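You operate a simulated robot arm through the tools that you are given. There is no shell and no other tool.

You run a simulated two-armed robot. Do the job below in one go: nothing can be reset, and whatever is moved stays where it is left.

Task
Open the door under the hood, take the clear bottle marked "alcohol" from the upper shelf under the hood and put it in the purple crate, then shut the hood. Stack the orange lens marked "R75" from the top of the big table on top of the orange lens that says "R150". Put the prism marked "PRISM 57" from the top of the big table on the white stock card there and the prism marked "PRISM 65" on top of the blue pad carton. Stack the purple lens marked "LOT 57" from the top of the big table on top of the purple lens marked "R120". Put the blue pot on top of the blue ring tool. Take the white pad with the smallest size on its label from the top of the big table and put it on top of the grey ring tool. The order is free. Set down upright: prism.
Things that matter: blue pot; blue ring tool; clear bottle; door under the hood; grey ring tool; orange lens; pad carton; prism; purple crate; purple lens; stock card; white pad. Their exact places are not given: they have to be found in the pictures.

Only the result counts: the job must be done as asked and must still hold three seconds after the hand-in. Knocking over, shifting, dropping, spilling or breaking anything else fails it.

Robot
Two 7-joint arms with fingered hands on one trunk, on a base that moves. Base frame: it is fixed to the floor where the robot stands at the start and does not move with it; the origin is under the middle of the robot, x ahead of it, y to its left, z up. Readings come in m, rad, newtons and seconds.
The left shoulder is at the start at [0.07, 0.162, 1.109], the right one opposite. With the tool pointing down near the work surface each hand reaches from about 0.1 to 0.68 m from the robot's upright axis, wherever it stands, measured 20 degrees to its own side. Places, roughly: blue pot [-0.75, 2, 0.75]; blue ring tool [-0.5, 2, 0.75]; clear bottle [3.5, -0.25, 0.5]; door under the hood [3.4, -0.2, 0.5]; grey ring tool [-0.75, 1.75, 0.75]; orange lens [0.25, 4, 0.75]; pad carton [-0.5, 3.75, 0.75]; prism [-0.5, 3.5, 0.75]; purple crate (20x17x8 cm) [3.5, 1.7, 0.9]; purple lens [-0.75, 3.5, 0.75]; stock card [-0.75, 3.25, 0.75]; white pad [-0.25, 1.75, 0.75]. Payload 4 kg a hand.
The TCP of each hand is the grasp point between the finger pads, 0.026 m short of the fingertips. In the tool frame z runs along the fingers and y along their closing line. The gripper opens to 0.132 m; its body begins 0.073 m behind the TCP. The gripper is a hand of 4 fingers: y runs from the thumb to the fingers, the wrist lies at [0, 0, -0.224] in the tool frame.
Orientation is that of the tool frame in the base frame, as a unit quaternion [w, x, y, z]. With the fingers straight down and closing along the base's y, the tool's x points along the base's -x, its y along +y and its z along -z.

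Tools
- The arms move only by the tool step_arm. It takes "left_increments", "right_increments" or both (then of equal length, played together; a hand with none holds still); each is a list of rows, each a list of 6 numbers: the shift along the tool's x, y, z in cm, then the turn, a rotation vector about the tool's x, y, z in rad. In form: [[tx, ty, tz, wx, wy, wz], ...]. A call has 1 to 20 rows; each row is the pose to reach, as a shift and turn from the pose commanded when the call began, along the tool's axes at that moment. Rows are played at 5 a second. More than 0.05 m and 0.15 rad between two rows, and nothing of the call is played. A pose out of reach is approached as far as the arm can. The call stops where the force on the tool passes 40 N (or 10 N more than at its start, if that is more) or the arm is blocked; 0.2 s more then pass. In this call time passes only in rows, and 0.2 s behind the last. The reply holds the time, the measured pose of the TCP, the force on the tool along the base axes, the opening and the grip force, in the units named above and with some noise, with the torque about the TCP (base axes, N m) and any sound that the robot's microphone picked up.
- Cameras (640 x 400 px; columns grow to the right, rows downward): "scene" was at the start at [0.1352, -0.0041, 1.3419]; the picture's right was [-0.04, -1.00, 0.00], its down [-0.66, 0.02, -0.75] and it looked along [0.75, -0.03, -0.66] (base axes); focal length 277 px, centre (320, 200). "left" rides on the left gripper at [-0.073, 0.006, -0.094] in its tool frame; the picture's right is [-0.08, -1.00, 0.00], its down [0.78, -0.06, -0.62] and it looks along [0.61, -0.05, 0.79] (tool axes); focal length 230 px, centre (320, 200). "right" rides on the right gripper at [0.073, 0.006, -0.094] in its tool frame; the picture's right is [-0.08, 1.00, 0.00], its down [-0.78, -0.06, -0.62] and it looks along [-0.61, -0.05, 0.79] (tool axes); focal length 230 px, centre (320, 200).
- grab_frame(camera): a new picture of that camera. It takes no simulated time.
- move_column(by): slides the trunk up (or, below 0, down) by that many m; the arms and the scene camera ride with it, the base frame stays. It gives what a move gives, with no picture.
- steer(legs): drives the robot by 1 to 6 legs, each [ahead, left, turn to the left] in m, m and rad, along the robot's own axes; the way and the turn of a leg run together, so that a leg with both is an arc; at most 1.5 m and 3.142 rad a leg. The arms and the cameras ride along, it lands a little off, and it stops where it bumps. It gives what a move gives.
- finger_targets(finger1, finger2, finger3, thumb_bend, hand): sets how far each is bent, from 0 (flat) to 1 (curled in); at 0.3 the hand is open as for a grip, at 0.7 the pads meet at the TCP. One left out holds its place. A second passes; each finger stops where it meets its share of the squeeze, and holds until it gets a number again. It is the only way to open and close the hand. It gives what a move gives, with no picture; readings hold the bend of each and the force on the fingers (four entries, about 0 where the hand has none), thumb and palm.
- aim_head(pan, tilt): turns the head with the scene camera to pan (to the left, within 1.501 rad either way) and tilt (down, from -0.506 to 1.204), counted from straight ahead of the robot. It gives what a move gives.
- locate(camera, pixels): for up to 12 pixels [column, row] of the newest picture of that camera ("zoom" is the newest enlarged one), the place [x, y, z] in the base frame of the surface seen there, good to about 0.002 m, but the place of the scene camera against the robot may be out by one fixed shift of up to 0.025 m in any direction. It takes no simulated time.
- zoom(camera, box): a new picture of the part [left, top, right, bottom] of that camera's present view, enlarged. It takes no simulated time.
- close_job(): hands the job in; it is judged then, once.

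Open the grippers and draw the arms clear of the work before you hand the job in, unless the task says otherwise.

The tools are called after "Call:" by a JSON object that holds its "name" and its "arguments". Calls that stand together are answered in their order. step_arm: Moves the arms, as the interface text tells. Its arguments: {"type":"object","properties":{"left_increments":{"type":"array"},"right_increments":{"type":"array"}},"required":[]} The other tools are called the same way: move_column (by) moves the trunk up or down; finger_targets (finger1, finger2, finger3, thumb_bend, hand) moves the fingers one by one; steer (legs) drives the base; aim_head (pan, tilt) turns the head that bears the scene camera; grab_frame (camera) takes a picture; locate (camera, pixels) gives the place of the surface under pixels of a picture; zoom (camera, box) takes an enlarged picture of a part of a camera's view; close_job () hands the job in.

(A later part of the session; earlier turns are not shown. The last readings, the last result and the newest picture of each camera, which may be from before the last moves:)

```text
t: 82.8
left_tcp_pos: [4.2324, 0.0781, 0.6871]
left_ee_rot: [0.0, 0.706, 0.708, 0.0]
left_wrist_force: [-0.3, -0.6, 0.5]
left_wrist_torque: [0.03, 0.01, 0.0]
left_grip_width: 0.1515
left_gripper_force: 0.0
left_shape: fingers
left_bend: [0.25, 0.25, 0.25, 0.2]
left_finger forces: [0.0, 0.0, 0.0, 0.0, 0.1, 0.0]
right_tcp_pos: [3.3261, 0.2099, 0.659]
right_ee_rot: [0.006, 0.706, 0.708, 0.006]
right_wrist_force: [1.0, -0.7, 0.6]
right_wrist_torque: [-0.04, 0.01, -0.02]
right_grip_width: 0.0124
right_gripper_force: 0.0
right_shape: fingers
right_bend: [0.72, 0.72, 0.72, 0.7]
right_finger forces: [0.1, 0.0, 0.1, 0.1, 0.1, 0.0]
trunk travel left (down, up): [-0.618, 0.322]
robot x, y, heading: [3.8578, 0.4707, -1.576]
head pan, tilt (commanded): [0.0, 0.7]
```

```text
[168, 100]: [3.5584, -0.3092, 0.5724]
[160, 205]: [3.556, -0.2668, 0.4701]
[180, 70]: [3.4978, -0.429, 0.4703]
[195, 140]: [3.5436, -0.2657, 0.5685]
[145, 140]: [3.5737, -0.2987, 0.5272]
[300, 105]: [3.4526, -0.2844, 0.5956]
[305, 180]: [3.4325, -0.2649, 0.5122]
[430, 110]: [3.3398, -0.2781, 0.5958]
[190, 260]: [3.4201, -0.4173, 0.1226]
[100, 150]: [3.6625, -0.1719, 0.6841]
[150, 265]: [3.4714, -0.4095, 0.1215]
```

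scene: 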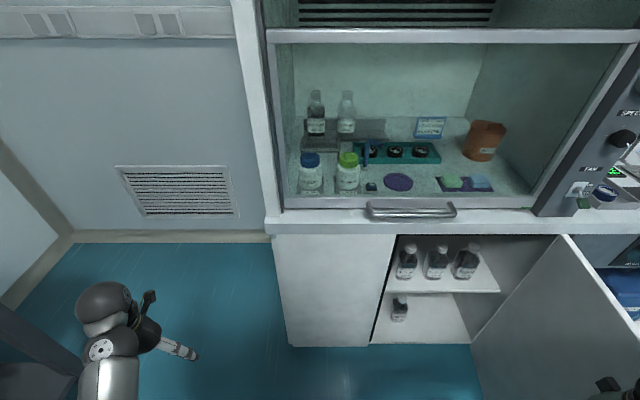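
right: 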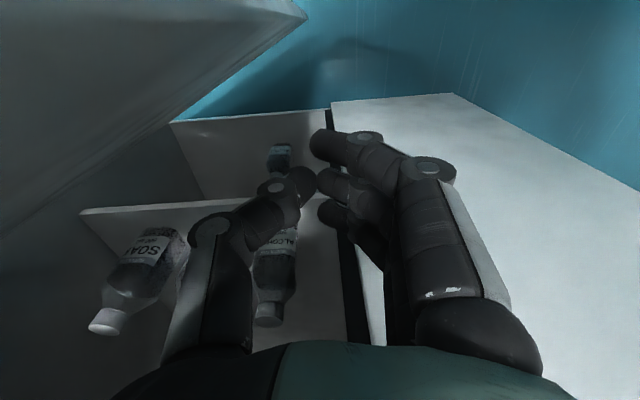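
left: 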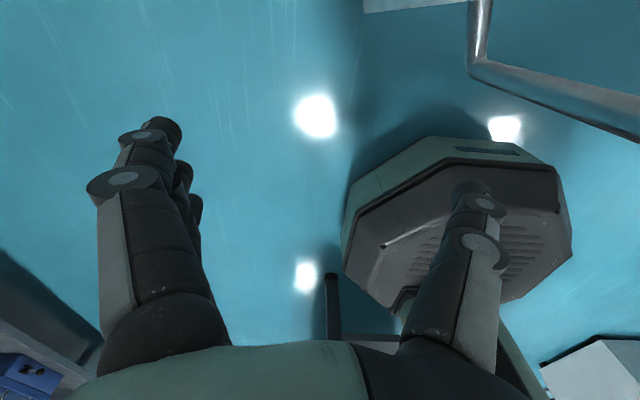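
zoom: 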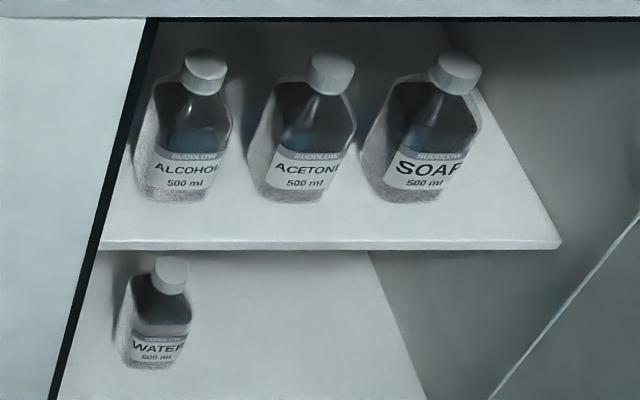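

ALCOHOL is the left bottle (zoom (185,140)). I measure its cap, sides and base more exactly.

Call:
{"name": "locate", "arguments": {"camera": "zoom", "pixels": [[205, 62], [205, 82], [187, 75], [224, 75], [155, 165], [185, 170], [215, 165], [175, 198], [185, 150], [225, 130], [330, 72], [270, 165]]}}

```text
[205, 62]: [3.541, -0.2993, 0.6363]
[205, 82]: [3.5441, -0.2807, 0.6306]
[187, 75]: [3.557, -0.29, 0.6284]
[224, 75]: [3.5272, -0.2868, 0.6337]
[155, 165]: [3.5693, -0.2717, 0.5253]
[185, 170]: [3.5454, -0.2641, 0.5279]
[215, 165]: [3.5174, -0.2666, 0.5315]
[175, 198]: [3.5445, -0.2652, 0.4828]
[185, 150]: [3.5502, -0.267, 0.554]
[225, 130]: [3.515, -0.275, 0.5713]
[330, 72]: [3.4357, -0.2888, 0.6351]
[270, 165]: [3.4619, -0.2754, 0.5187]
```

Bottle: centre ≈(3.543, -0.295), width ≈0.06, neighbour ACETONE at x≈3.436. I will take it with the right hand pitched 45° forward-down. First I bring the right hand back to its natural side, clear of the door.

Call:
{"name": "step_arm", "arguments": {"right_increments": [[0, 4.8, 0, 0, 0, 0], [0, 9.6, 0, 0, 0, 0], [0, 14.4, 0, 0, 0, 0], [0, 19.2, 0, 0, 0, 0], [0, 24, 0, 0, 0, 0], [0, 28.6, 0, 0, 0, 0]]}}

Call:
{"name": "finger_targets", "arguments": {"hand": "right", "finger1": 0.42, "finger2": 0.42, "finger3": 0.42, "thumb_bend": 0.42}}

Call:
{"name": "step_arm", "arguments": {"right_increments": [[-1, 0, 0, 0, -0.131, 0], [-2, 0, 0, 0, -0.262, 0], [-3, 0, 0, 0, -0.393, 0], [-4, 0, 0, 0, -0.524, 0], [-5, 0, 0, 0, -0.655, 0], [-6, 0, 0, 0, -0.785, 0]]}}

Call:
{"name": "grab_frame", "arguments": {"camera": "scene"}}

Call:
{"name": "grab_frame", "arguments": {"camera": "right"}}

```text
t: 84.2
left_tcp_pos: [4.2349, 0.0767, 0.6862]
left_ee_rot: [-0.001, 0.706, 0.708, 0.0]
left_wrist_force: [0.0, -0.1, -0.3]
left_wrist_torque: [0.02, 0.0, 0.03]
left_grip_width: 0.1515
left_gripper_force: 0.0
left_shape: fingers
left_bend: [0.25, 0.25, 0.25, 0.2]
left_finger forces: [0.0, 0.1, 0.0, 0.0, 0.0, 0.1]
right_tcp_pos: [3.6137, 0.2098, 0.6649]
right_ee_rot: [0.006, 0.706, 0.708, 0.005]
right_wrist_force: [-0.2, -0.1, -0.4]
right_wrist_torque: [0.02, 0.0, -0.01]
right_grip_width: 0.0124
right_gripper_force: 0.1
right_shape: fingers
right_bend: [0.72, 0.72, 0.72, 0.7]
right_finger forces: [0.1, 0.0, 0.1, 0.0, 0.0, 0.1]
trunk travel left (down, up): [-0.618, 0.322]
robot x, y, heading: [3.8608, 0.4702, -1.576]
head pan, tilt (commanded): [0.0, 0.7]
```

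```text
t: 85.2
left_tcp_pos: [4.233, 0.078, 0.6853]
left_ee_rot: [0.0, 0.706, 0.708, 0.0]
left_wrist_force: [-0.5, 0.6, -0.3]
left_wrist_torque: [0.02, 0.01, 0.01]
left_grip_width: 0.1515
left_gripper_force: 0.0
left_shape: fingers
left_bend: [0.25, 0.25, 0.25, 0.2]
left_finger forces: [0.0, 0.0, 0.0, 0.1, 0.1, 0.0]
right_tcp_pos: [3.6137, 0.2106, 0.6656]
right_ee_rot: [0.006, 0.706, 0.708, 0.005]
right_wrist_force: [0.9, 0.3, 0.0]
right_wrist_torque: [0.0, 0.02, -0.01]
right_grip_width: 0.0966
right_gripper_force: 0.1
right_shape: fingers
right_bend: [0.42, 0.42, 0.42, 0.42]
right_finger forces: [0.1, 0.0, 0.0, 0.1, 0.0, 0.1]
trunk travel left (down, up): [-0.618, 0.322]
robot x, y, heading: [3.8594, 0.4685, -1.575]
head pan, tilt (commanded): [0.0, 0.7]
```

```text
t: 86.6
left_tcp_pos: [4.232, 0.077, 0.6857]
left_ee_rot: [0.0, 0.706, 0.709, 0.001]
left_wrist_force: [0.4, -0.4, -0.2]
left_wrist_torque: [-0.03, 0.02, -0.01]
left_grip_width: 0.1515
left_gripper_force: 0.1
left_shape: fingers
left_bend: [0.25, 0.25, 0.25, 0.2]
left_finger forces: [0.1, 0.0, 0.0, 0.0, 0.0, 0.0]
right_tcp_pos: [3.615, 0.1508, 0.6627]
right_ee_rot: [0.275, 0.653, 0.655, -0.263]
right_wrist_force: [-1.0, -0.6, 1.7]
right_wrist_torque: [0.03, -0.1, 0.06]
right_grip_width: 0.0971
right_gripper_force: 0.0
right_shape: fingers
right_bend: [0.42, 0.42, 0.42, 0.42]
right_finger forces: [0.0, 0.0, 0.0, 0.0, 0.0, 0.0]
right hand out of reach, approached as far as the arm can: row 3, 4
trunk travel left (down, up): [-0.618, 0.322]
robot x, y, heading: [3.8562, 0.469, -1.575]
head pan, tilt (commanded): [0.0, 0.7]
```

```text
taken
```

scene: 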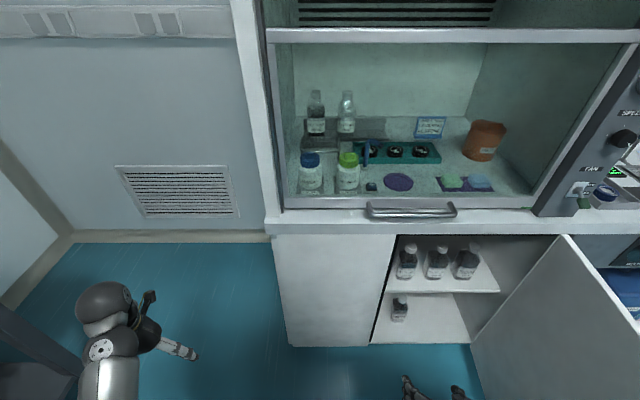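

```text
taken
```

right: 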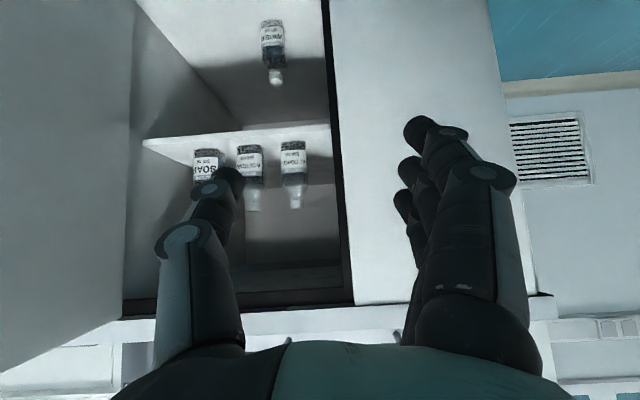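

The hand is pitched 45°; its picture (upside-down) shows ALCOHOL at (293,165). I measure with the hand camera, then shift the base 7 cm right and 5 cm ahead and lower the trunk.

Call:
{"name": "locate", "arguments": {"camera": "right", "pixels": [[293, 160], [295, 195], [283, 165], [305, 165], [293, 145], [250, 165], [252, 200], [296, 205], [345, 250], [240, 132]]}}

Call:
{"name": "steer", "arguments": {"legs": [[0.05, -0.07, 0]]}}

Call:
{"name": "move_column", "arguments": {"by": -0.2}}

```text
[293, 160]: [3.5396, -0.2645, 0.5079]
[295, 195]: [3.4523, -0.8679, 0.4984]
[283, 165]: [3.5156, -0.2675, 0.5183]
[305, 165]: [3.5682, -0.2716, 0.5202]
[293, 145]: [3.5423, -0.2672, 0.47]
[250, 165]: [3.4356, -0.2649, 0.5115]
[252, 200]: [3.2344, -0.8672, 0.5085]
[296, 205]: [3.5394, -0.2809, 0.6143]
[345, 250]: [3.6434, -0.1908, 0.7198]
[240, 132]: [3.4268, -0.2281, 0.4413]
```

```text
t: 87.7
left_tcp_pos: [4.1627, 0.0284, 0.6859]
left_ee_rot: [0.0, 0.706, 0.708, 0.0]
left_wrist_force: [0.3, 0.4, -0.3]
left_wrist_torque: [0.0, 0.01, 0.01]
left_grip_width: 0.1518
left_gripper_force: 0.0
left_shape: fingers
left_bend: [0.25, 0.25, 0.25, 0.2]
left_finger forces: [0.0, 0.1, 0.0, 0.1, 0.0, 0.0]
right_tcp_pos: [3.5435, 0.1012, 0.6632]
right_ee_rot: [0.275, 0.655, 0.652, -0.264]
right_wrist_force: [-0.5, 0.0, 0.7]
right_wrist_torque: [-0.05, 0.0, -0.01]
right_grip_width: 0.0969
right_gripper_force: 0.1
right_shape: fingers
right_bend: [0.42, 0.42, 0.42, 0.42]
right_finger forces: [0.1, 0.0, 0.1, 0.1, 0.1, 0.0]
trunk travel left (down, up): [-0.618, 0.322]
robot x, y, heading: [3.7898, 0.4166, -1.574]
head pan, tilt (commanded): [0.0, 0.7]
```

```text
t: 89.9
left_tcp_pos: [4.164, 0.0283, 0.4859]
left_ee_rot: [0.0, 0.706, 0.708, -0.001]
left_wrist_force: [-0.3, -0.4, 0.6]
left_wrist_torque: [-0.01, -0.01, 0.03]
left_grip_width: 0.1515
left_gripper_force: 0.1
left_shape: fingers
left_bend: [0.25, 0.25, 0.25, 0.2]
left_finger forces: [0.0, 0.0, 0.1, 0.0, 0.1, 0.0]
right_tcp_pos: [3.5432, 0.1014, 0.4638]
right_ee_rot: [0.275, 0.656, 0.652, -0.265]
right_wrist_force: [0.0, -0.5, -0.1]
right_wrist_torque: [-0.02, 0.0, -0.02]
right_grip_width: 0.0971
right_gripper_force: 0.0
right_shape: fingers
right_bend: [0.42, 0.42, 0.42, 0.42]
right_finger forces: [0.0, 0.1, 0.1, 0.1, 0.0, 0.0]
trunk travel left (down, up): [-0.418, 0.522]
robot x, y, heading: [3.7882, 0.4191, -1.577]
head pan, tilt (commanded): [0.0, 0.7]
```

The hand camera puts the bottle at x 3.516–3.568, front y≈-0.265. I raise the hand to z≈0.555 and go forward to y≈-0.15, then look.

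Call:
{"name": "step_arm", "arguments": {"right_increments": [[-4, 0, -1.2, 0, 0, 0], [-8, 0, -2.3, 0, 0, 0], [-9.98, 0, -2.94, 0, 0, 0], [-12.83, 0, -0.1, 0, 0, 0], [-15.68, 0, 2.74, 0, 0, 0], [-18.53, 0, 5.58, 0, 0, 0], [-21.39, 0, 8.42, 0, 0, 0], [-24.24, 0, 11.26, 0, 0, 0]]}}

Call:
{"name": "grab_frame", "arguments": {"camera": "right"}}

Call:
{"name": "grab_frame", "arguments": {"camera": "scene"}}

```text
t: 91.9
left_tcp_pos: [4.0527, -0.0045, 0.4875]
left_ee_rot: [0.001, 0.756, 0.655, -0.004]
left_wrist_force: [-0.2, -0.3, 0.2]
left_wrist_torque: [0.0, -0.03, -0.01]
left_grip_width: 0.1513
left_gripper_force: 0.2
left_shape: fingers
left_bend: [0.25, 0.25, 0.25, 0.2]
left_finger forces: [0.0, 0.1, 0.0, 0.0, 0.0, 0.0]
right_tcp_pos: [3.4033, -0.0881, 0.5603]
right_ee_rot: [0.25, 0.7, 0.6, -0.294]
right_wrist_force: [-0.3, -0.4, -0.5]
right_wrist_torque: [0.02, 0.01, 0.01]
right_grip_width: 0.097
right_gripper_force: 0.0
right_shape: fingers
right_bend: [0.42, 0.42, 0.42, 0.42]
right_finger forces: [0.0, 0.1, 0.1, 0.0, 0.0, 0.1]
right hand out of reach, approached as far as the arm can: row 3
trunk travel left (down, up): [-0.418, 0.522]
robot x, y, heading: [3.7395, 0.4347, -1.723]
head pan, tilt (commanded): [0.0, 0.7]
stopped in row 8 (right hand): the arm was blocked; the commanded pose is now the measured one
```

```text
taken
```

right: 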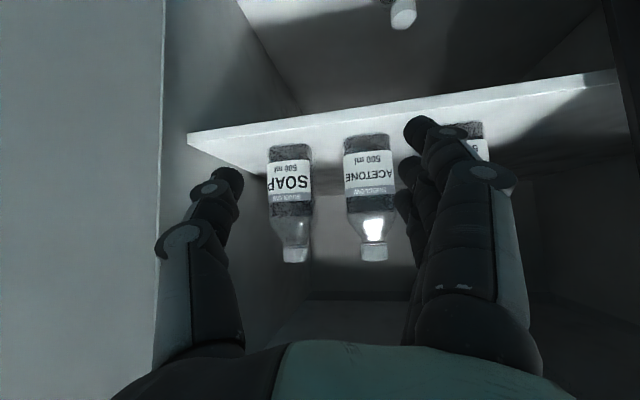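

```text
taken
```

scene: 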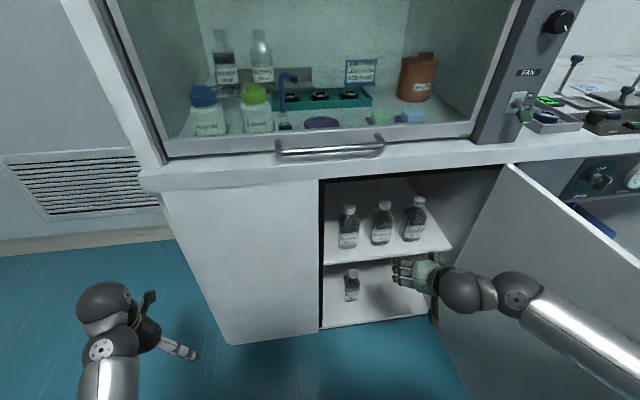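

The right elbow met the open door and the base got pushed (heading now -1.723); bottles still stand. I withdraw the hand first, then restore the base and open the door beyond 90°.

Call:
{"name": "step_arm", "arguments": {"right_increments": [[3.16, 0.3, -3.2, 0, 0, 0], [6.32, 0.6, -6.4, 0, 0, 0], [9.5, 0.9, -9.6, 0, 0, 0], [12.6, 1.3, -12.8, 0, 0, 0], [15.8, 1.6, -16.0, 0, 0, 0]]}}

Call:
{"name": "grab_frame", "arguments": {"camera": "scene"}}

```text
t: 93.1
left_tcp_pos: [4.0545, -0.0064, 0.4861]
left_ee_rot: [0.002, 0.753, 0.658, -0.001]
left_wrist_force: [-0.3, -0.1, 0.1]
left_wrist_torque: [-0.03, -0.03, -0.02]
left_grip_width: 0.1512
left_gripper_force: 0.1
left_shape: fingers
left_bend: [0.25, 0.25, 0.25, 0.2]
left_finger forces: [0.1, 0.0, 0.0, 0.0, 0.0, 0.0]
right_tcp_pos: [3.4445, 0.0702, 0.5576]
right_ee_rot: [0.251, 0.699, 0.604, -0.287]
right_wrist_force: [0.4, 0.5, 0.7]
right_wrist_torque: [-0.03, -0.01, 0.0]
right_grip_width: 0.097
right_gripper_force: 0.0
right_shape: fingers
right_bend: [0.42, 0.42, 0.42, 0.42]
right_finger forces: [0.1, 0.0, 0.0, 0.0, 0.0, 0.0]
right hand out of reach, approached as far as the arm can: row 4, 5
trunk travel left (down, up): [-0.418, 0.522]
robot x, y, heading: [3.7356, 0.4302, -1.714]
head pan, tilt (commanded): [0.0, 0.7]
```

```text
taken
```

scene: 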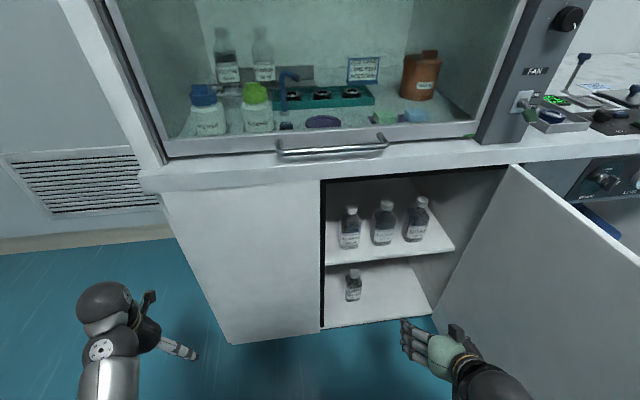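

I measure the door's current angle from points on its inner face and edge.

Call:
{"name": "locate", "arguments": {"camera": "scene", "pixels": [[520, 175], [560, 260], [620, 280], [600, 330], [500, 230], [630, 250], [580, 380]]}}

Call:
{"name": "aim_head", "arguments": {"pan": -0.6, "tilt": 0.8}}

Call:
{"name": "grab_frame", "arguments": {"camera": "scene"}}

```text
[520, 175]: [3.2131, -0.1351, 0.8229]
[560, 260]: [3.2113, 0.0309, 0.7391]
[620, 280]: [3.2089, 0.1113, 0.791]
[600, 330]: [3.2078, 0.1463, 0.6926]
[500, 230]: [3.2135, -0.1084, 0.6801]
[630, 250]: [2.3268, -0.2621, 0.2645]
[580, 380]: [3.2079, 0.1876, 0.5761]
```

```text
t: 94.1
left_tcp_pos: [4.0545, -0.006, 0.4856]
left_ee_rot: [0.0, 0.753, 0.658, 0.001]
left_wrist_force: [0.6, 0.5, 0.3]
left_wrist_torque: [-0.04, 0.01, -0.03]
left_grip_width: 0.1512
left_gripper_force: 0.1
left_shape: fingers
left_bend: [0.25, 0.25, 0.25, 0.2]
left_finger forces: [0.0, 0.0, 0.1, 0.0, 0.1, 0.0]
right_tcp_pos: [3.4433, 0.0686, 0.5568]
right_ee_rot: [0.251, 0.699, 0.604, -0.288]
right_wrist_force: [-0.1, -0.5, 0.2]
right_wrist_torque: [-0.04, 0.01, 0.0]
right_grip_width: 0.097
right_gripper_force: 0.1
right_shape: fingers
right_bend: [0.42, 0.42, 0.42, 0.42]
right_finger forces: [0.0, 0.0, 0.0, 0.0, 0.1, 0.1]
trunk travel left (down, up): [-0.418, 0.522]
robot x, y, heading: [3.7364, 0.4299, -1.711]
head pan, tilt (commanded): [-0.6, 0.799]
```

```text
taken
```

scene: 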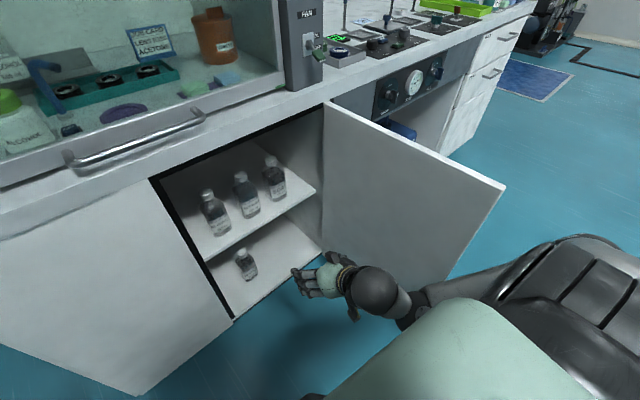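

The door stands at about 90° (x≈3.21). To keep the right elbow away from it, I will stand further left, turned about 20° to the right, at about (3.88, 0.33). I first draw the left hand back.

Call:
{"name": "step_arm", "arguments": {"left_increments": [[5, 0, 0, 0, 0, 0], [10, 0, 0, 0, 0, 0], [14, 0, 0, 0, 0, 0]]}}

Call:
{"name": "steer", "arguments": {"legs": [[0.075, 0.157, 0], [0, 0, -0.209]]}}

Call:
{"name": "aim_head", "arguments": {"pan": -0.2, "tilt": 0.8}}

Call:
{"name": "grab_frame", "arguments": {"camera": "scene"}}

Call:
{"name": "grab_frame", "arguments": {"camera": "right"}}

```text
t: 94.9
left_tcp_pos: [4.0744, 0.1331, 0.4873]
left_ee_rot: [0.001, 0.754, 0.657, -0.001]
left_wrist_force: [-0.3, 0.2, 0.1]
left_wrist_torque: [0.0, -0.02, 0.05]
left_grip_width: 0.1515
left_gripper_force: 0.1
left_shape: fingers
left_bend: [0.25, 0.25, 0.25, 0.2]
left_finger forces: [0.1, 0.0, 0.1, 0.0, 0.0, 0.1]
right_tcp_pos: [3.4431, 0.0699, 0.5571]
right_ee_rot: [0.252, 0.699, 0.604, -0.288]
right_wrist_force: [0.4, 0.7, -0.8]
right_wrist_torque: [0.02, 0.02, 0.02]
right_grip_width: 0.0974
right_gripper_force: 0.0
right_shape: fingers
right_bend: [0.42, 0.42, 0.42, 0.42]
right_finger forces: [0.0, 0.1, 0.0, 0.0, 0.0, 0.0]
trunk travel left (down, up): [-0.418, 0.522]
robot x, y, heading: [3.7387, 0.4316, -1.71]
head pan, tilt (commanded): [-0.6, 0.799]
```

```text
t: 97.1
left_tcp_pos: [4.1513, -0.0259, 0.4863]
left_ee_rot: [0.001, 0.817, 0.576, 0.0]
left_wrist_force: [0.0, 0.9, 0.6]
left_wrist_torque: [0.0, -0.01, 0.04]
left_grip_width: 0.1514
left_gripper_force: 0.1
left_shape: fingers
left_bend: [0.25, 0.25, 0.25, 0.2]
left_finger forces: [0.1, 0.0, 0.0, 0.1, 0.1, 0.1]
right_tcp_pos: [3.5216, 0.0416, 0.5581]
right_ee_rot: [0.221, 0.757, 0.529, -0.313]
right_wrist_force: [-0.2, 0.2, -0.6]
right_wrist_torque: [0.0, 0.0, 0.01]
right_grip_width: 0.0971
right_gripper_force: 0.0
right_shape: fingers
right_bend: [0.42, 0.42, 0.42, 0.42]
right_finger forces: [0.0, 0.1, 0.0, 0.1, 0.1, 0.0]
trunk travel left (down, up): [-0.418, 0.522]
robot x, y, heading: [3.8819, 0.3354, -1.921]
head pan, tilt (commanded): [-0.6, 0.799]
```

```text
t: 98.0
left_tcp_pos: [4.1511, -0.026, 0.485]
left_ee_rot: [0.0, 0.817, 0.577, -0.001]
left_wrist_force: [0.1, -0.1, 0.3]
left_wrist_torque: [-0.01, 0.01, -0.01]
left_grip_width: 0.1516
left_gripper_force: 0.1
left_shape: fingers
left_bend: [0.25, 0.25, 0.25, 0.2]
left_finger forces: [0.0, 0.0, 0.0, 0.1, 0.0, 0.1]
right_tcp_pos: [3.5213, 0.0414, 0.5578]
right_ee_rot: [0.22, 0.758, 0.529, -0.313]
right_wrist_force: [0.5, -0.5, -0.8]
right_wrist_torque: [0.01, 0.02, 0.02]
right_grip_width: 0.0973
right_gripper_force: 0.1
right_shape: fingers
right_bend: [0.42, 0.42, 0.42, 0.42]
right_finger forces: [0.0, 0.1, 0.0, 0.0, 0.1, 0.0]
trunk travel left (down, up): [-0.418, 0.522]
robot x, y, heading: [3.884, 0.3355, -1.915]
head pan, tilt (commanded): [-0.201, 0.799]
```

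```text
taken
```

scene: 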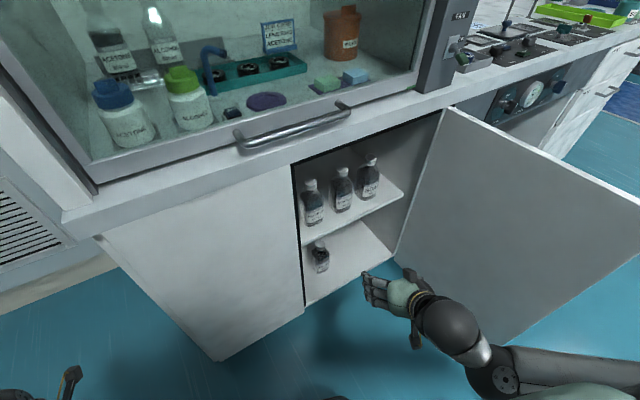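

```text
taken
```

right: 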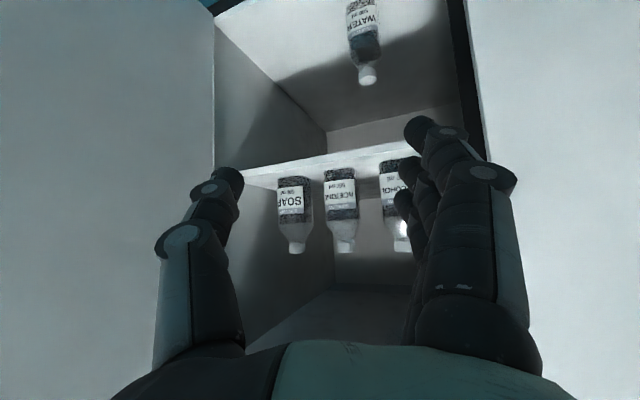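

The elbow is now clear of the door. I yaw the hand to face straight into the cupboard and go to a pre-grasp at (3.543, -0.12, 0.557).

Call:
{"name": "step_arm", "arguments": {"right_increments": [[-2.5, 1.9, 2.6, -0.061, 0, -0.062], [-5.1, 3.8, 5.1, -0.122, 0.001, -0.125], [-7.6, 5.7, 7.7, -0.184, 0.001, -0.187], [-10.2, 7.5, 10.2, -0.245, 0.002, -0.249]]}}

Call:
{"name": "grab_frame", "arguments": {"camera": "right"}}

Call:
{"name": "grab_frame", "arguments": {"camera": "scene"}}

```text
t: 99.0
left_tcp_pos: [4.1513, -0.0279, 0.4865]
left_ee_rot: [0.0, 0.817, 0.576, 0.0]
left_wrist_force: [0.3, 0.0, 0.0]
left_wrist_torque: [0.02, -0.05, -0.05]
left_grip_width: 0.1515
left_gripper_force: 0.0
left_shape: fingers
left_bend: [0.25, 0.25, 0.25, 0.2]
left_finger forces: [0.1, 0.0, 0.0, 0.1, 0.0, 0.0]
right_tcp_pos: [3.542, -0.1192, 0.5558]
right_ee_rot: [0.27, 0.655, 0.652, -0.27]
right_wrist_force: [0.2, 0.5, 0.3]
right_wrist_torque: [0.01, 0.01, 0.0]
right_grip_width: 0.0971
right_gripper_force: 0.0
right_shape: fingers
right_bend: [0.42, 0.42, 0.42, 0.42]
right_finger forces: [0.0, 0.0, 0.1, 0.0, 0.0, 0.1]
trunk travel left (down, up): [-0.418, 0.522]
robot x, y, heading: [3.884, 0.3338, -1.923]
head pan, tilt (commanded): [-0.201, 0.799]
```

```text
taken
```

right: 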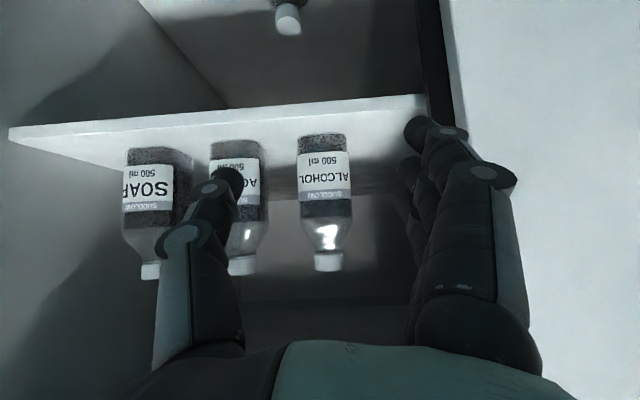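

```text
taken
```

scene: 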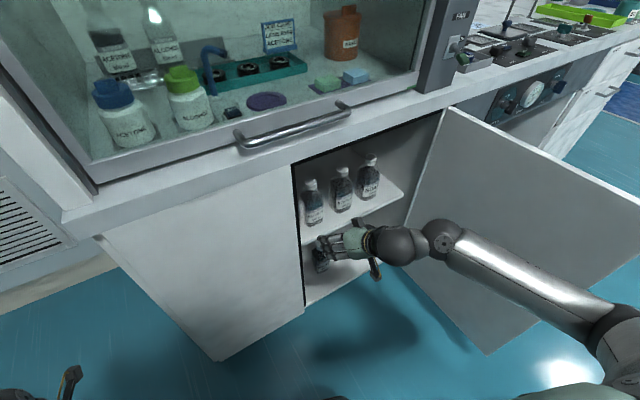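

The ALCOHOL bottle (325,190) is between thumb and fingers. I measure it and its neighbours again from close by.

Call:
{"name": "locate", "arguments": {"camera": "right", "pixels": [[325, 175], [303, 180], [348, 180], [328, 262], [325, 145], [235, 262], [262, 200], [330, 215], [325, 120], [425, 60]]}}

```text
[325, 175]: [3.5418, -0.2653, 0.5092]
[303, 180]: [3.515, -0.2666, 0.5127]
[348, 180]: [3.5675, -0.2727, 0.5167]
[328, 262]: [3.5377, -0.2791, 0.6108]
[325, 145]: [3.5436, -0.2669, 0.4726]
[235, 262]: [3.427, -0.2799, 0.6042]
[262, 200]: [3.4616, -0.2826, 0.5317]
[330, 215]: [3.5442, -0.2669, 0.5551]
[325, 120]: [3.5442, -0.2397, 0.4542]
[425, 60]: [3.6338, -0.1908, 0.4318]
```

Bottle centre is (3.541, -0.293), shelf at z≈0.454. I move in to TCP (3.541, -0.285, 0.545).

Call:
{"name": "step_arm", "arguments": {"right_increments": [[-2.2, -0.1, 2.5, 0, 0, 0], [-4.4, -0.1, 5.0, 0, 0, 0], [-6.6, -0.1, 7.5, 0, 0, 0], [-8.8, -0.1, 10, 0, 0, 0], [-10.96, -0.1, 12.5, 0, 0, 0]]}}

Call:
{"name": "grab_frame", "arguments": {"camera": "right"}}

Call:
{"name": "grab_frame", "arguments": {"camera": "scene"}}

```text
t: 100.2
left_tcp_pos: [4.1514, -0.0259, 0.485]
left_ee_rot: [0.0, 0.817, 0.576, 0.0]
left_wrist_force: [-0.5, 0.9, 1.3]
left_wrist_torque: [-0.02, -0.02, 0.01]
left_grip_width: 0.1513
left_gripper_force: 0.2
left_shape: fingers
left_bend: [0.25, 0.25, 0.25, 0.2]
left_finger forces: [0.0, 0.1, 0.1, 0.1, 0.0, 0.0]
right_tcp_pos: [3.5409, -0.2857, 0.5458]
right_ee_rot: [0.27, 0.654, 0.653, -0.269]
right_wrist_force: [0.5, -0.4, 0.5]
right_wrist_torque: [0.01, 0.01, 0.0]
right_grip_width: 0.097
right_gripper_force: 0.1
right_shape: fingers
right_bend: [0.42, 0.42, 0.42, 0.42]
right_finger forces: [0.0, 0.0, 0.0, 0.0, 0.1, 0.1]
trunk travel left (down, up): [-0.418, 0.522]
robot x, y, heading: [3.8808, 0.3376, -1.92]
head pan, tilt (commanded): [-0.201, 0.799]
```

```text
taken
```

right: 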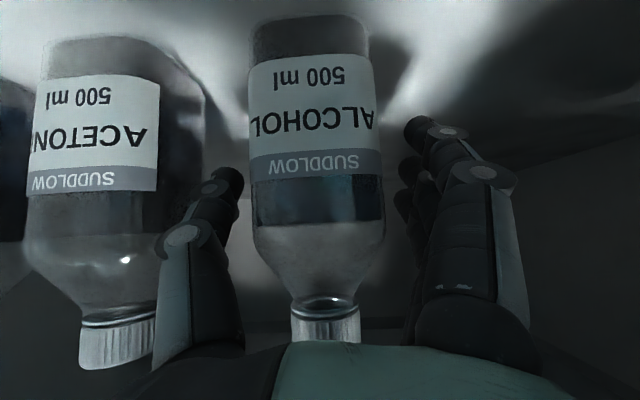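

```text
taken
```

scene: 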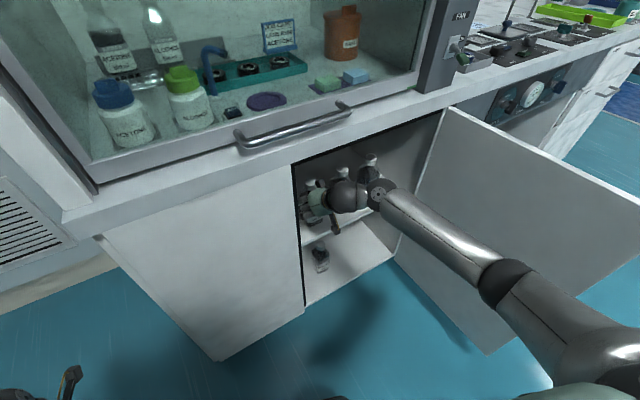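

The bottle is centred between thumb and fingers without contact. I close the hand on it.

Call:
{"name": "finger_targets", "arguments": {"hand": "right", "finger1": 0.7, "finger2": 0.7, "finger3": 0.7, "thumb_bend": 0.7}}

Call:
{"name": "grab_frame", "arguments": {"camera": "right"}}

```text
t: 101.2
left_tcp_pos: [4.1508, -0.0266, 0.4859]
left_ee_rot: [0.0, 0.817, 0.577, 0.0]
left_wrist_force: [0.4, 0.7, 0.9]
left_wrist_torque: [-0.01, 0.01, 0.01]
left_grip_width: 0.1512
left_gripper_force: 0.2
left_shape: fingers
left_bend: [0.25, 0.25, 0.25, 0.2]
left_finger forces: [0.0, 0.0, 0.0, 0.1, 0.1, 0.0]
right_tcp_pos: [3.5406, -0.2852, 0.5455]
right_ee_rot: [0.27, 0.655, 0.653, -0.27]
right_wrist_force: [1.3, -0.9, 0.4]
right_wrist_torque: [-0.04, -0.2, -0.03]
right_grip_width: 0.0666
right_gripper_force: 27.0
right_shape: fingers
right_bend: [0.54, 0.54, 0.54, 0.57]
right_finger forces: [9.1, 9.1, 9.1, 0.0, 26.3, 0.0]
trunk travel left (down, up): [-0.418, 0.522]
robot x, y, heading: [3.8825, 0.3388, -1.918]
head pan, tilt (commanded): [-0.201, 0.799]
```

```text
taken
```

right: 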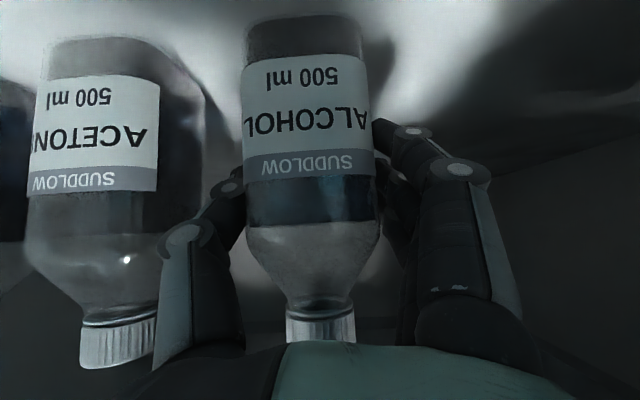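

Gripped at 27 N. I lift 3 cm and draw the bottle straight out.

Call:
{"name": "step_arm", "arguments": {"right_increments": [[-1.0, 0, -1.0, 0, 0, 0], [-2.1, 0, -2.1, 0, 0, 0], [-0.1, 0, -4.1, 0, 0, 0], [2.0, 0, -6.2, 0, 0, 0], [4.1, 0, -8.3, 0, 0, 0], [6.3, 0, -10.5, 0, 0, 0], [8.4, 0, -12.6, 0, 0, 0], [10.5, 0, -14.7, 0, 0, 0], [12.0, 0, -16.2, 0, 0, 0]]}}

Call:
{"name": "grab_frame", "arguments": {"camera": "scene"}}

Call:
{"name": "grab_frame", "arguments": {"camera": "right"}}

```text
t: 103.2
left_tcp_pos: [4.1497, -0.0254, 0.4865]
left_ee_rot: [0.0, 0.817, 0.577, 0.0]
left_wrist_force: [0.5, 0.6, -0.5]
left_wrist_torque: [0.01, 0.0, 0.0]
left_grip_width: 0.1514
left_gripper_force: 0.0
left_shape: fingers
left_bend: [0.25, 0.25, 0.25, 0.2]
left_finger forces: [0.0, 0.1, 0.0, 0.0, 0.0, 0.0]
right_tcp_pos: [3.5402, -0.0867, 0.5767]
right_ee_rot: [0.271, 0.654, 0.653, -0.269]
right_wrist_force: [0.1, -0.2, -4.2]
right_wrist_torque: [0.06, -0.02, 0.03]
right_grip_width: 0.0662
right_gripper_force: 26.5
right_shape: fingers
right_bend: [0.54, 0.54, 0.54, 0.57]
right_finger forces: [8.7, 8.7, 8.9, 0.0, 26.4, 0.0]
trunk travel left (down, up): [-0.418, 0.522]
robot x, y, heading: [3.8869, 0.3344, -1.923]
head pan, tilt (commanded): [-0.201, 0.799]
```

```text
taken
```

scene: 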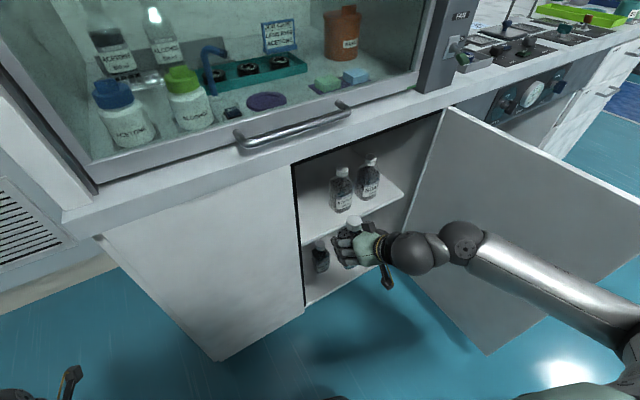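

```text
taken
```

right: 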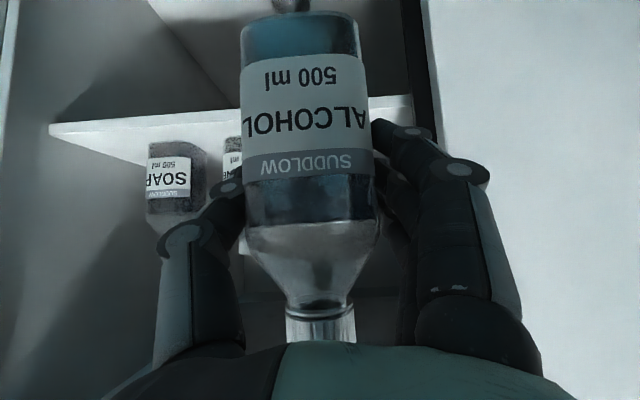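

The bottle is out and upright. I back away 0.2 m from the cupboard, raise the trunk, and look around to the right toward the crate table.

Call:
{"name": "steer", "arguments": {"legs": [[-0.22, 0, 0]]}}

Call:
{"name": "move_column", "arguments": {"by": 0.4}}

Call:
{"name": "aim_head", "arguments": {"pan": -1.4, "tilt": 0.4}}

Call:
{"name": "grab_frame", "arguments": {"camera": "scene"}}

Call:
{"name": "aim_head", "arguments": {"pan": 1.4, "tilt": 0.4}}

Call:
{"name": "grab_frame", "arguments": {"camera": "scene"}}

```text
t: 104.9
left_tcp_pos: [4.2249, 0.1785, 0.486]
left_ee_rot: [0.001, 0.817, 0.576, -0.001]
left_wrist_force: [-0.3, 0.0, -0.4]
left_wrist_torque: [-0.02, 0.03, 0.03]
left_grip_width: 0.1514
left_gripper_force: 0.0
left_shape: fingers
left_bend: [0.25, 0.25, 0.25, 0.2]
left_finger forces: [0.0, 0.1, 0.0, 0.0, 0.1, 0.0]
right_tcp_pos: [3.6158, 0.1181, 0.5788]
right_ee_rot: [0.27, 0.654, 0.653, -0.27]
right_wrist_force: [-0.2, -0.2, -3.5]
right_wrist_torque: [0.04, -0.01, -0.02]
right_grip_width: 0.0662
right_gripper_force: 26.5
right_shape: fingers
right_bend: [0.54, 0.54, 0.54, 0.57]
right_finger forces: [8.8, 9.0, 9.0, 0.0, 26.5, 0.0]
trunk travel left (down, up): [-0.418, 0.522]
robot x, y, heading: [3.9592, 0.5417, -1.925]
head pan, tilt (commanded): [-0.201, 0.799]
```

```text
t: 108.7
left_tcp_pos: [4.2257, 0.1779, 0.8869]
left_ee_rot: [0.0, 0.817, 0.576, 0.0]
left_wrist_force: [-0.3, 0.1, 0.3]
left_wrist_torque: [0.0, 0.04, 0.03]
left_grip_width: 0.1515
left_gripper_force: 0.1
left_shape: fingers
left_bend: [0.25, 0.25, 0.25, 0.2]
left_finger forces: [0.1, 0.1, 0.0, 0.1, 0.1, 0.0]
right_tcp_pos: [3.615, 0.1185, 0.9765]
right_ee_rot: [0.27, 0.654, 0.653, -0.27]
right_wrist_force: [1.0, 0.0, -4.4]
right_wrist_torque: [0.05, -0.01, 0.03]
right_grip_width: 0.0662
right_gripper_force: 26.5
right_shape: fingers
right_bend: [0.54, 0.54, 0.54, 0.57]
right_finger forces: [8.8, 8.9, 8.9, 0.1, 26.5, 0.0]
trunk travel left (down, up): [-0.818, 0.122]
robot x, y, heading: [3.9621, 0.5405, -1.92]
head pan, tilt (commanded): [-0.201, 0.799]
```

```text
t: 110.1
left_tcp_pos: [4.2257, 0.1778, 0.8855]
left_ee_rot: [0.0, 0.817, 0.577, 0.0]
left_wrist_force: [-0.4, -1.2, 0.0]
left_wrist_torque: [0.0, 0.05, -0.03]
left_grip_width: 0.1515
left_gripper_force: 0.0
left_shape: fingers
left_bend: [0.25, 0.25, 0.25, 0.2]
left_finger forces: [0.1, 0.0, 0.0, 0.0, 0.0, 0.1]
right_tcp_pos: [3.6143, 0.1193, 0.9765]
right_ee_rot: [0.271, 0.654, 0.653, -0.269]
right_wrist_force: [0.2, -0.3, -3.9]
right_wrist_torque: [0.05, -0.04, -0.02]
right_grip_width: 0.0664
right_gripper_force: 26.7
right_shape: fingers
right_bend: [0.54, 0.54, 0.54, 0.57]
right_finger forces: [8.7, 8.9, 8.9, 0.0, 26.4, 0.0]
trunk travel left (down, up): [-0.818, 0.122]
robot x, y, heading: [3.9557, 0.5423, -1.92]
head pan, tilt (commanded): [-1.4, 0.4]
```

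```text
taken
```

scene: 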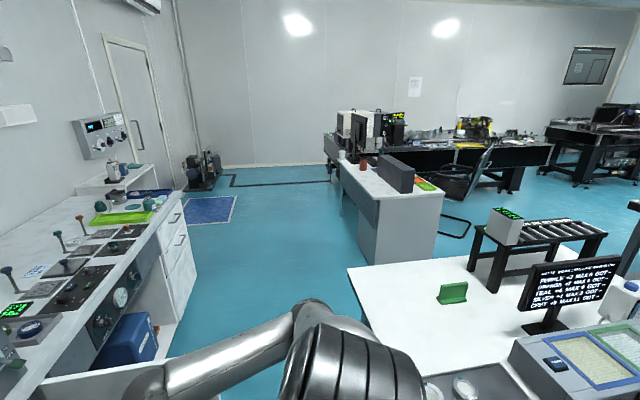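

```text
t: 112.6
left_tcp_pos: [4.2258, 0.1775, 0.886]
left_ee_rot: [0.0, 0.817, 0.576, 0.0]
left_wrist_force: [0.3, 0.0, 0.2]
left_wrist_torque: [0.03, -0.02, -0.01]
left_grip_width: 0.1519
left_gripper_force: 0.0
left_shape: fingers
left_bend: [0.25, 0.25, 0.25, 0.2]
left_finger forces: [0.0, 0.1, 0.0, 0.0, 0.0, 0.0]
right_tcp_pos: [3.6139, 0.1186, 0.9764]
right_ee_rot: [0.271, 0.654, 0.652, -0.27]
right_wrist_force: [-0.2, -0.3, -3.8]
right_wrist_torque: [0.05, -0.04, 0.03]
right_grip_width: 0.0668
right_gripper_force: 27.4
right_shape: fingers
right_bend: [0.54, 0.54, 0.54, 0.57]
right_finger forces: [8.8, 8.8, 8.9, 0.0, 26.5, 0.1]
trunk travel left (down, up): [-0.818, 0.122]
robot x, y, heading: [3.9572, 0.5386, -1.919]
head pan, tilt (commanded): [1.4, 0.4]
```

```text
taken
```

scene: 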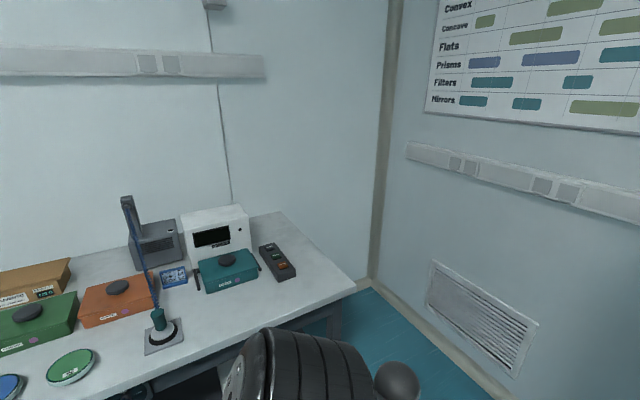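

I measure the dispatch bench's near edge to know the free floor, then turn in place to the right in steps to view the crate table.

Call:
{"name": "locate", "arguments": {"camera": "scene", "pixels": [[350, 292], [280, 320], [110, 395], [285, 215], [370, 290], [395, 380]]}}

Call:
{"name": "aim_head", "arguments": {"pan": -1.5, "tilt": 0.6}}

Call:
{"name": "grab_frame", "arguments": {"camera": "scene"}}

Call:
{"name": "locate", "arguments": {"camera": "scene", "pixels": [[348, 195], [600, 330], [450, 220], [560, 230], [480, 170], [630, 250], [440, 320], [340, 250]]}}

```text
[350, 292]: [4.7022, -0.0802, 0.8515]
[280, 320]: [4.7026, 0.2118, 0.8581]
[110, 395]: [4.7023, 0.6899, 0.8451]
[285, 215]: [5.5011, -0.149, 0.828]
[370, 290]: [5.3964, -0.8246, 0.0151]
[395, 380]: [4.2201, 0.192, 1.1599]
```

```text
t: 115.1
left_tcp_pos: [4.2252, 0.1791, 0.886]
left_ee_rot: [0.0, 0.817, 0.577, 0.0]
left_wrist_force: [-0.7, 0.7, 0.1]
left_wrist_torque: [0.01, -0.02, -0.03]
left_grip_width: 0.1516
left_gripper_force: 0.1
left_shape: fingers
left_bend: [0.25, 0.25, 0.25, 0.2]
left_finger forces: [0.0, 0.0, 0.0, 0.1, 0.1, 0.0]
right_tcp_pos: [3.6145, 0.1186, 0.9765]
right_ee_rot: [0.27, 0.655, 0.653, -0.27]
right_wrist_force: [-0.4, -0.1, -4.5]
right_wrist_torque: [0.03, -0.01, -0.01]
right_grip_width: 0.0667
right_gripper_force: 26.5
right_shape: fingers
right_bend: [0.54, 0.54, 0.54, 0.57]
right_finger forces: [8.7, 8.9, 8.8, 0.1, 26.5, 0.0]
trunk travel left (down, up): [-0.818, 0.122]
robot x, y, heading: [3.9565, 0.5452, -1.919]
head pan, tilt (commanded): [-1.499, 0.6]
```

```text
taken
```

scene: 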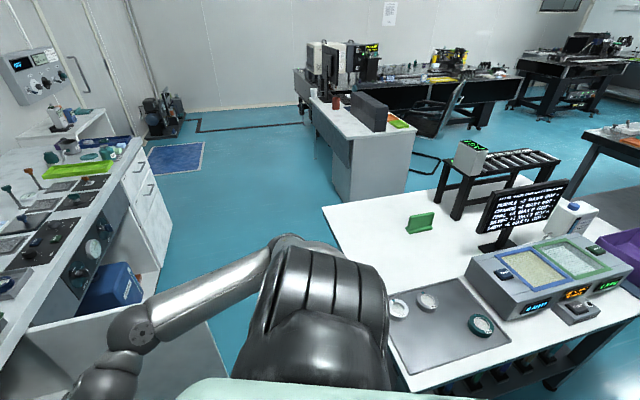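

```text
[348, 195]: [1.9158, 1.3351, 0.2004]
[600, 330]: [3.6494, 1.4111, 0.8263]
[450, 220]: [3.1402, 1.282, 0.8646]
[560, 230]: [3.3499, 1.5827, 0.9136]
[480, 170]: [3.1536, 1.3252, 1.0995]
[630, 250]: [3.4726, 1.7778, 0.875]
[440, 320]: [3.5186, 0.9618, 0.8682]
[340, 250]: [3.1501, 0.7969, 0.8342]
```

Dispatch bench edge is at x≈4.70, crate table edge at x≈3.64, so there is a corridor around x≈4.2. The purple crate shows at (625,245). I raise the trunk 0.1 m, step back-left to (4.2,0.62), and turn right to face -x.

Call:
{"name": "move_column", "arguments": {"by": 0.11}}

Call:
{"name": "steer", "arguments": {"legs": [[-0.158, 0.2, 0], [0, 0, -1.22]]}}

Call:
{"name": "aim_head", "arguments": {"pan": -0.6, "tilt": 0.5}}

Call:
{"name": "grab_frame", "arguments": {"camera": "scene"}}

```text
t: 116.5
left_tcp_pos: [4.225, 0.1792, 0.9961]
left_ee_rot: [0.0, 0.817, 0.577, -0.001]
left_wrist_force: [-0.9, 0.2, -0.4]
left_wrist_torque: [-0.05, 0.03, -0.01]
left_grip_width: 0.1515
left_gripper_force: 0.0
left_shape: fingers
left_bend: [0.25, 0.25, 0.25, 0.2]
left_finger forces: [0.1, 0.0, 0.1, 0.0, 0.0, 0.0]
right_tcp_pos: [3.6149, 0.1194, 1.0863]
right_ee_rot: [0.27, 0.654, 0.653, -0.269]
right_wrist_force: [0.1, 0.4, -3.4]
right_wrist_torque: [0.05, -0.01, -0.02]
right_grip_width: 0.0663
right_gripper_force: 26.4
right_shape: fingers
right_bend: [0.54, 0.54, 0.54, 0.57]
right_finger forces: [8.8, 8.7, 8.9, 0.1, 26.5, 0.0]
trunk travel left (down, up): [-0.928, 0.012]
robot x, y, heading: [3.9603, 0.5387, -1.919]
head pan, tilt (commanded): [-1.499, 0.6]
```

```text
t: 121.4
left_tcp_pos: [3.9482, 0.2437, 0.9962]
left_ee_rot: [0.001, 1.0, 0.001, 0.0]
left_wrist_force: [-0.1, -0.3, -0.3]
left_wrist_torque: [0.02, -0.05, -0.01]
left_grip_width: 0.1509
left_gripper_force: 0.0
left_shape: fingers
left_bend: [0.25, 0.25, 0.25, 0.2]
left_finger forces: [0.0, 0.0, 0.1, 0.0, 0.0, 0.0]
right_tcp_pos: [3.6876, 0.7989, 1.0865]
right_ee_rot: [0.065, 0.911, 0.158, -0.376]
right_wrist_force: [-0.5, 0.4, -3.1]
right_wrist_torque: [-0.03, -0.03, -0.01]
right_grip_width: 0.0663
right_gripper_force: 26.0
right_shape: fingers
right_bend: [0.54, 0.54, 0.54, 0.57]
right_finger forces: [8.7, 8.7, 8.8, 0.0, 26.0, 0.0]
trunk travel left (down, up): [-0.928, 0.012]
robot x, y, heading: [4.199, 0.6194, 3.137]
head pan, tilt (commanded): [-1.499, 0.6]
```

```text
t: 122.6
left_tcp_pos: [3.9482, 0.2458, 0.9955]
left_ee_rot: [0.0, 1.0, 0.001, 0.0]
left_wrist_force: [0.5, 0.5, 0.2]
left_wrist_torque: [0.0, -0.01, 0.03]
left_grip_width: 0.1514
left_gripper_force: 0.2
left_shape: fingers
left_bend: [0.25, 0.25, 0.25, 0.2]
left_finger forces: [0.0, 0.1, 0.0, 0.0, 0.0, 0.0]
right_tcp_pos: [3.6856, 0.7992, 1.0871]
right_ee_rot: [0.066, 0.911, 0.157, -0.376]
right_wrist_force: [-0.1, 0.8, -4.4]
right_wrist_torque: [0.0, -0.05, 0.0]
right_grip_width: 0.0661
right_gripper_force: 26.2
right_shape: fingers
right_bend: [0.54, 0.54, 0.54, 0.57]
right_finger forces: [8.7, 8.7, 8.7, 0.0, 26.1, 0.0]
trunk travel left (down, up): [-0.928, 0.012]
robot x, y, heading: [4.2019, 0.6191, 3.141]
head pan, tilt (commanded): [-0.6, 0.499]
```

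```text
taken
```

scene: 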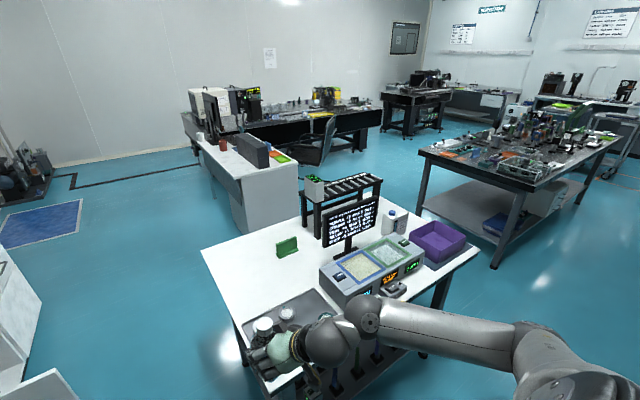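

The purple crate is at (438,240) near the table's end. I measure its rim and floor.

Call:
{"name": "locate", "arguments": {"camera": "scene", "pixels": [[410, 233], [435, 221], [466, 238], [440, 262], [438, 242], [430, 262], [475, 250], [390, 220], [400, 287], [440, 270], [350, 225]]}}

Call:
{"name": "zoom", "arguments": {"camera": "scene", "box": [300, 170, 500, 310]}}

```text
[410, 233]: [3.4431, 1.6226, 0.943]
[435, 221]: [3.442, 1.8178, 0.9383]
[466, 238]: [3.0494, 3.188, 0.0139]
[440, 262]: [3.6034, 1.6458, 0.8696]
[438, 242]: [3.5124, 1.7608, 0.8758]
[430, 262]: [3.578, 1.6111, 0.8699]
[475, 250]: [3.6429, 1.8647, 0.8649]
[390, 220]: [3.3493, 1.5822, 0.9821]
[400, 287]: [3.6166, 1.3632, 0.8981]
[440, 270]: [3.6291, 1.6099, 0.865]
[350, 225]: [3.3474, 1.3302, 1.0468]
```

```text
2.86 times, centred on (400, 240) of scene
```

zoom: 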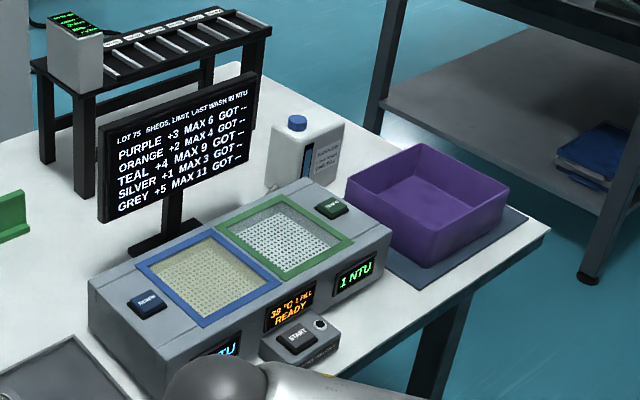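

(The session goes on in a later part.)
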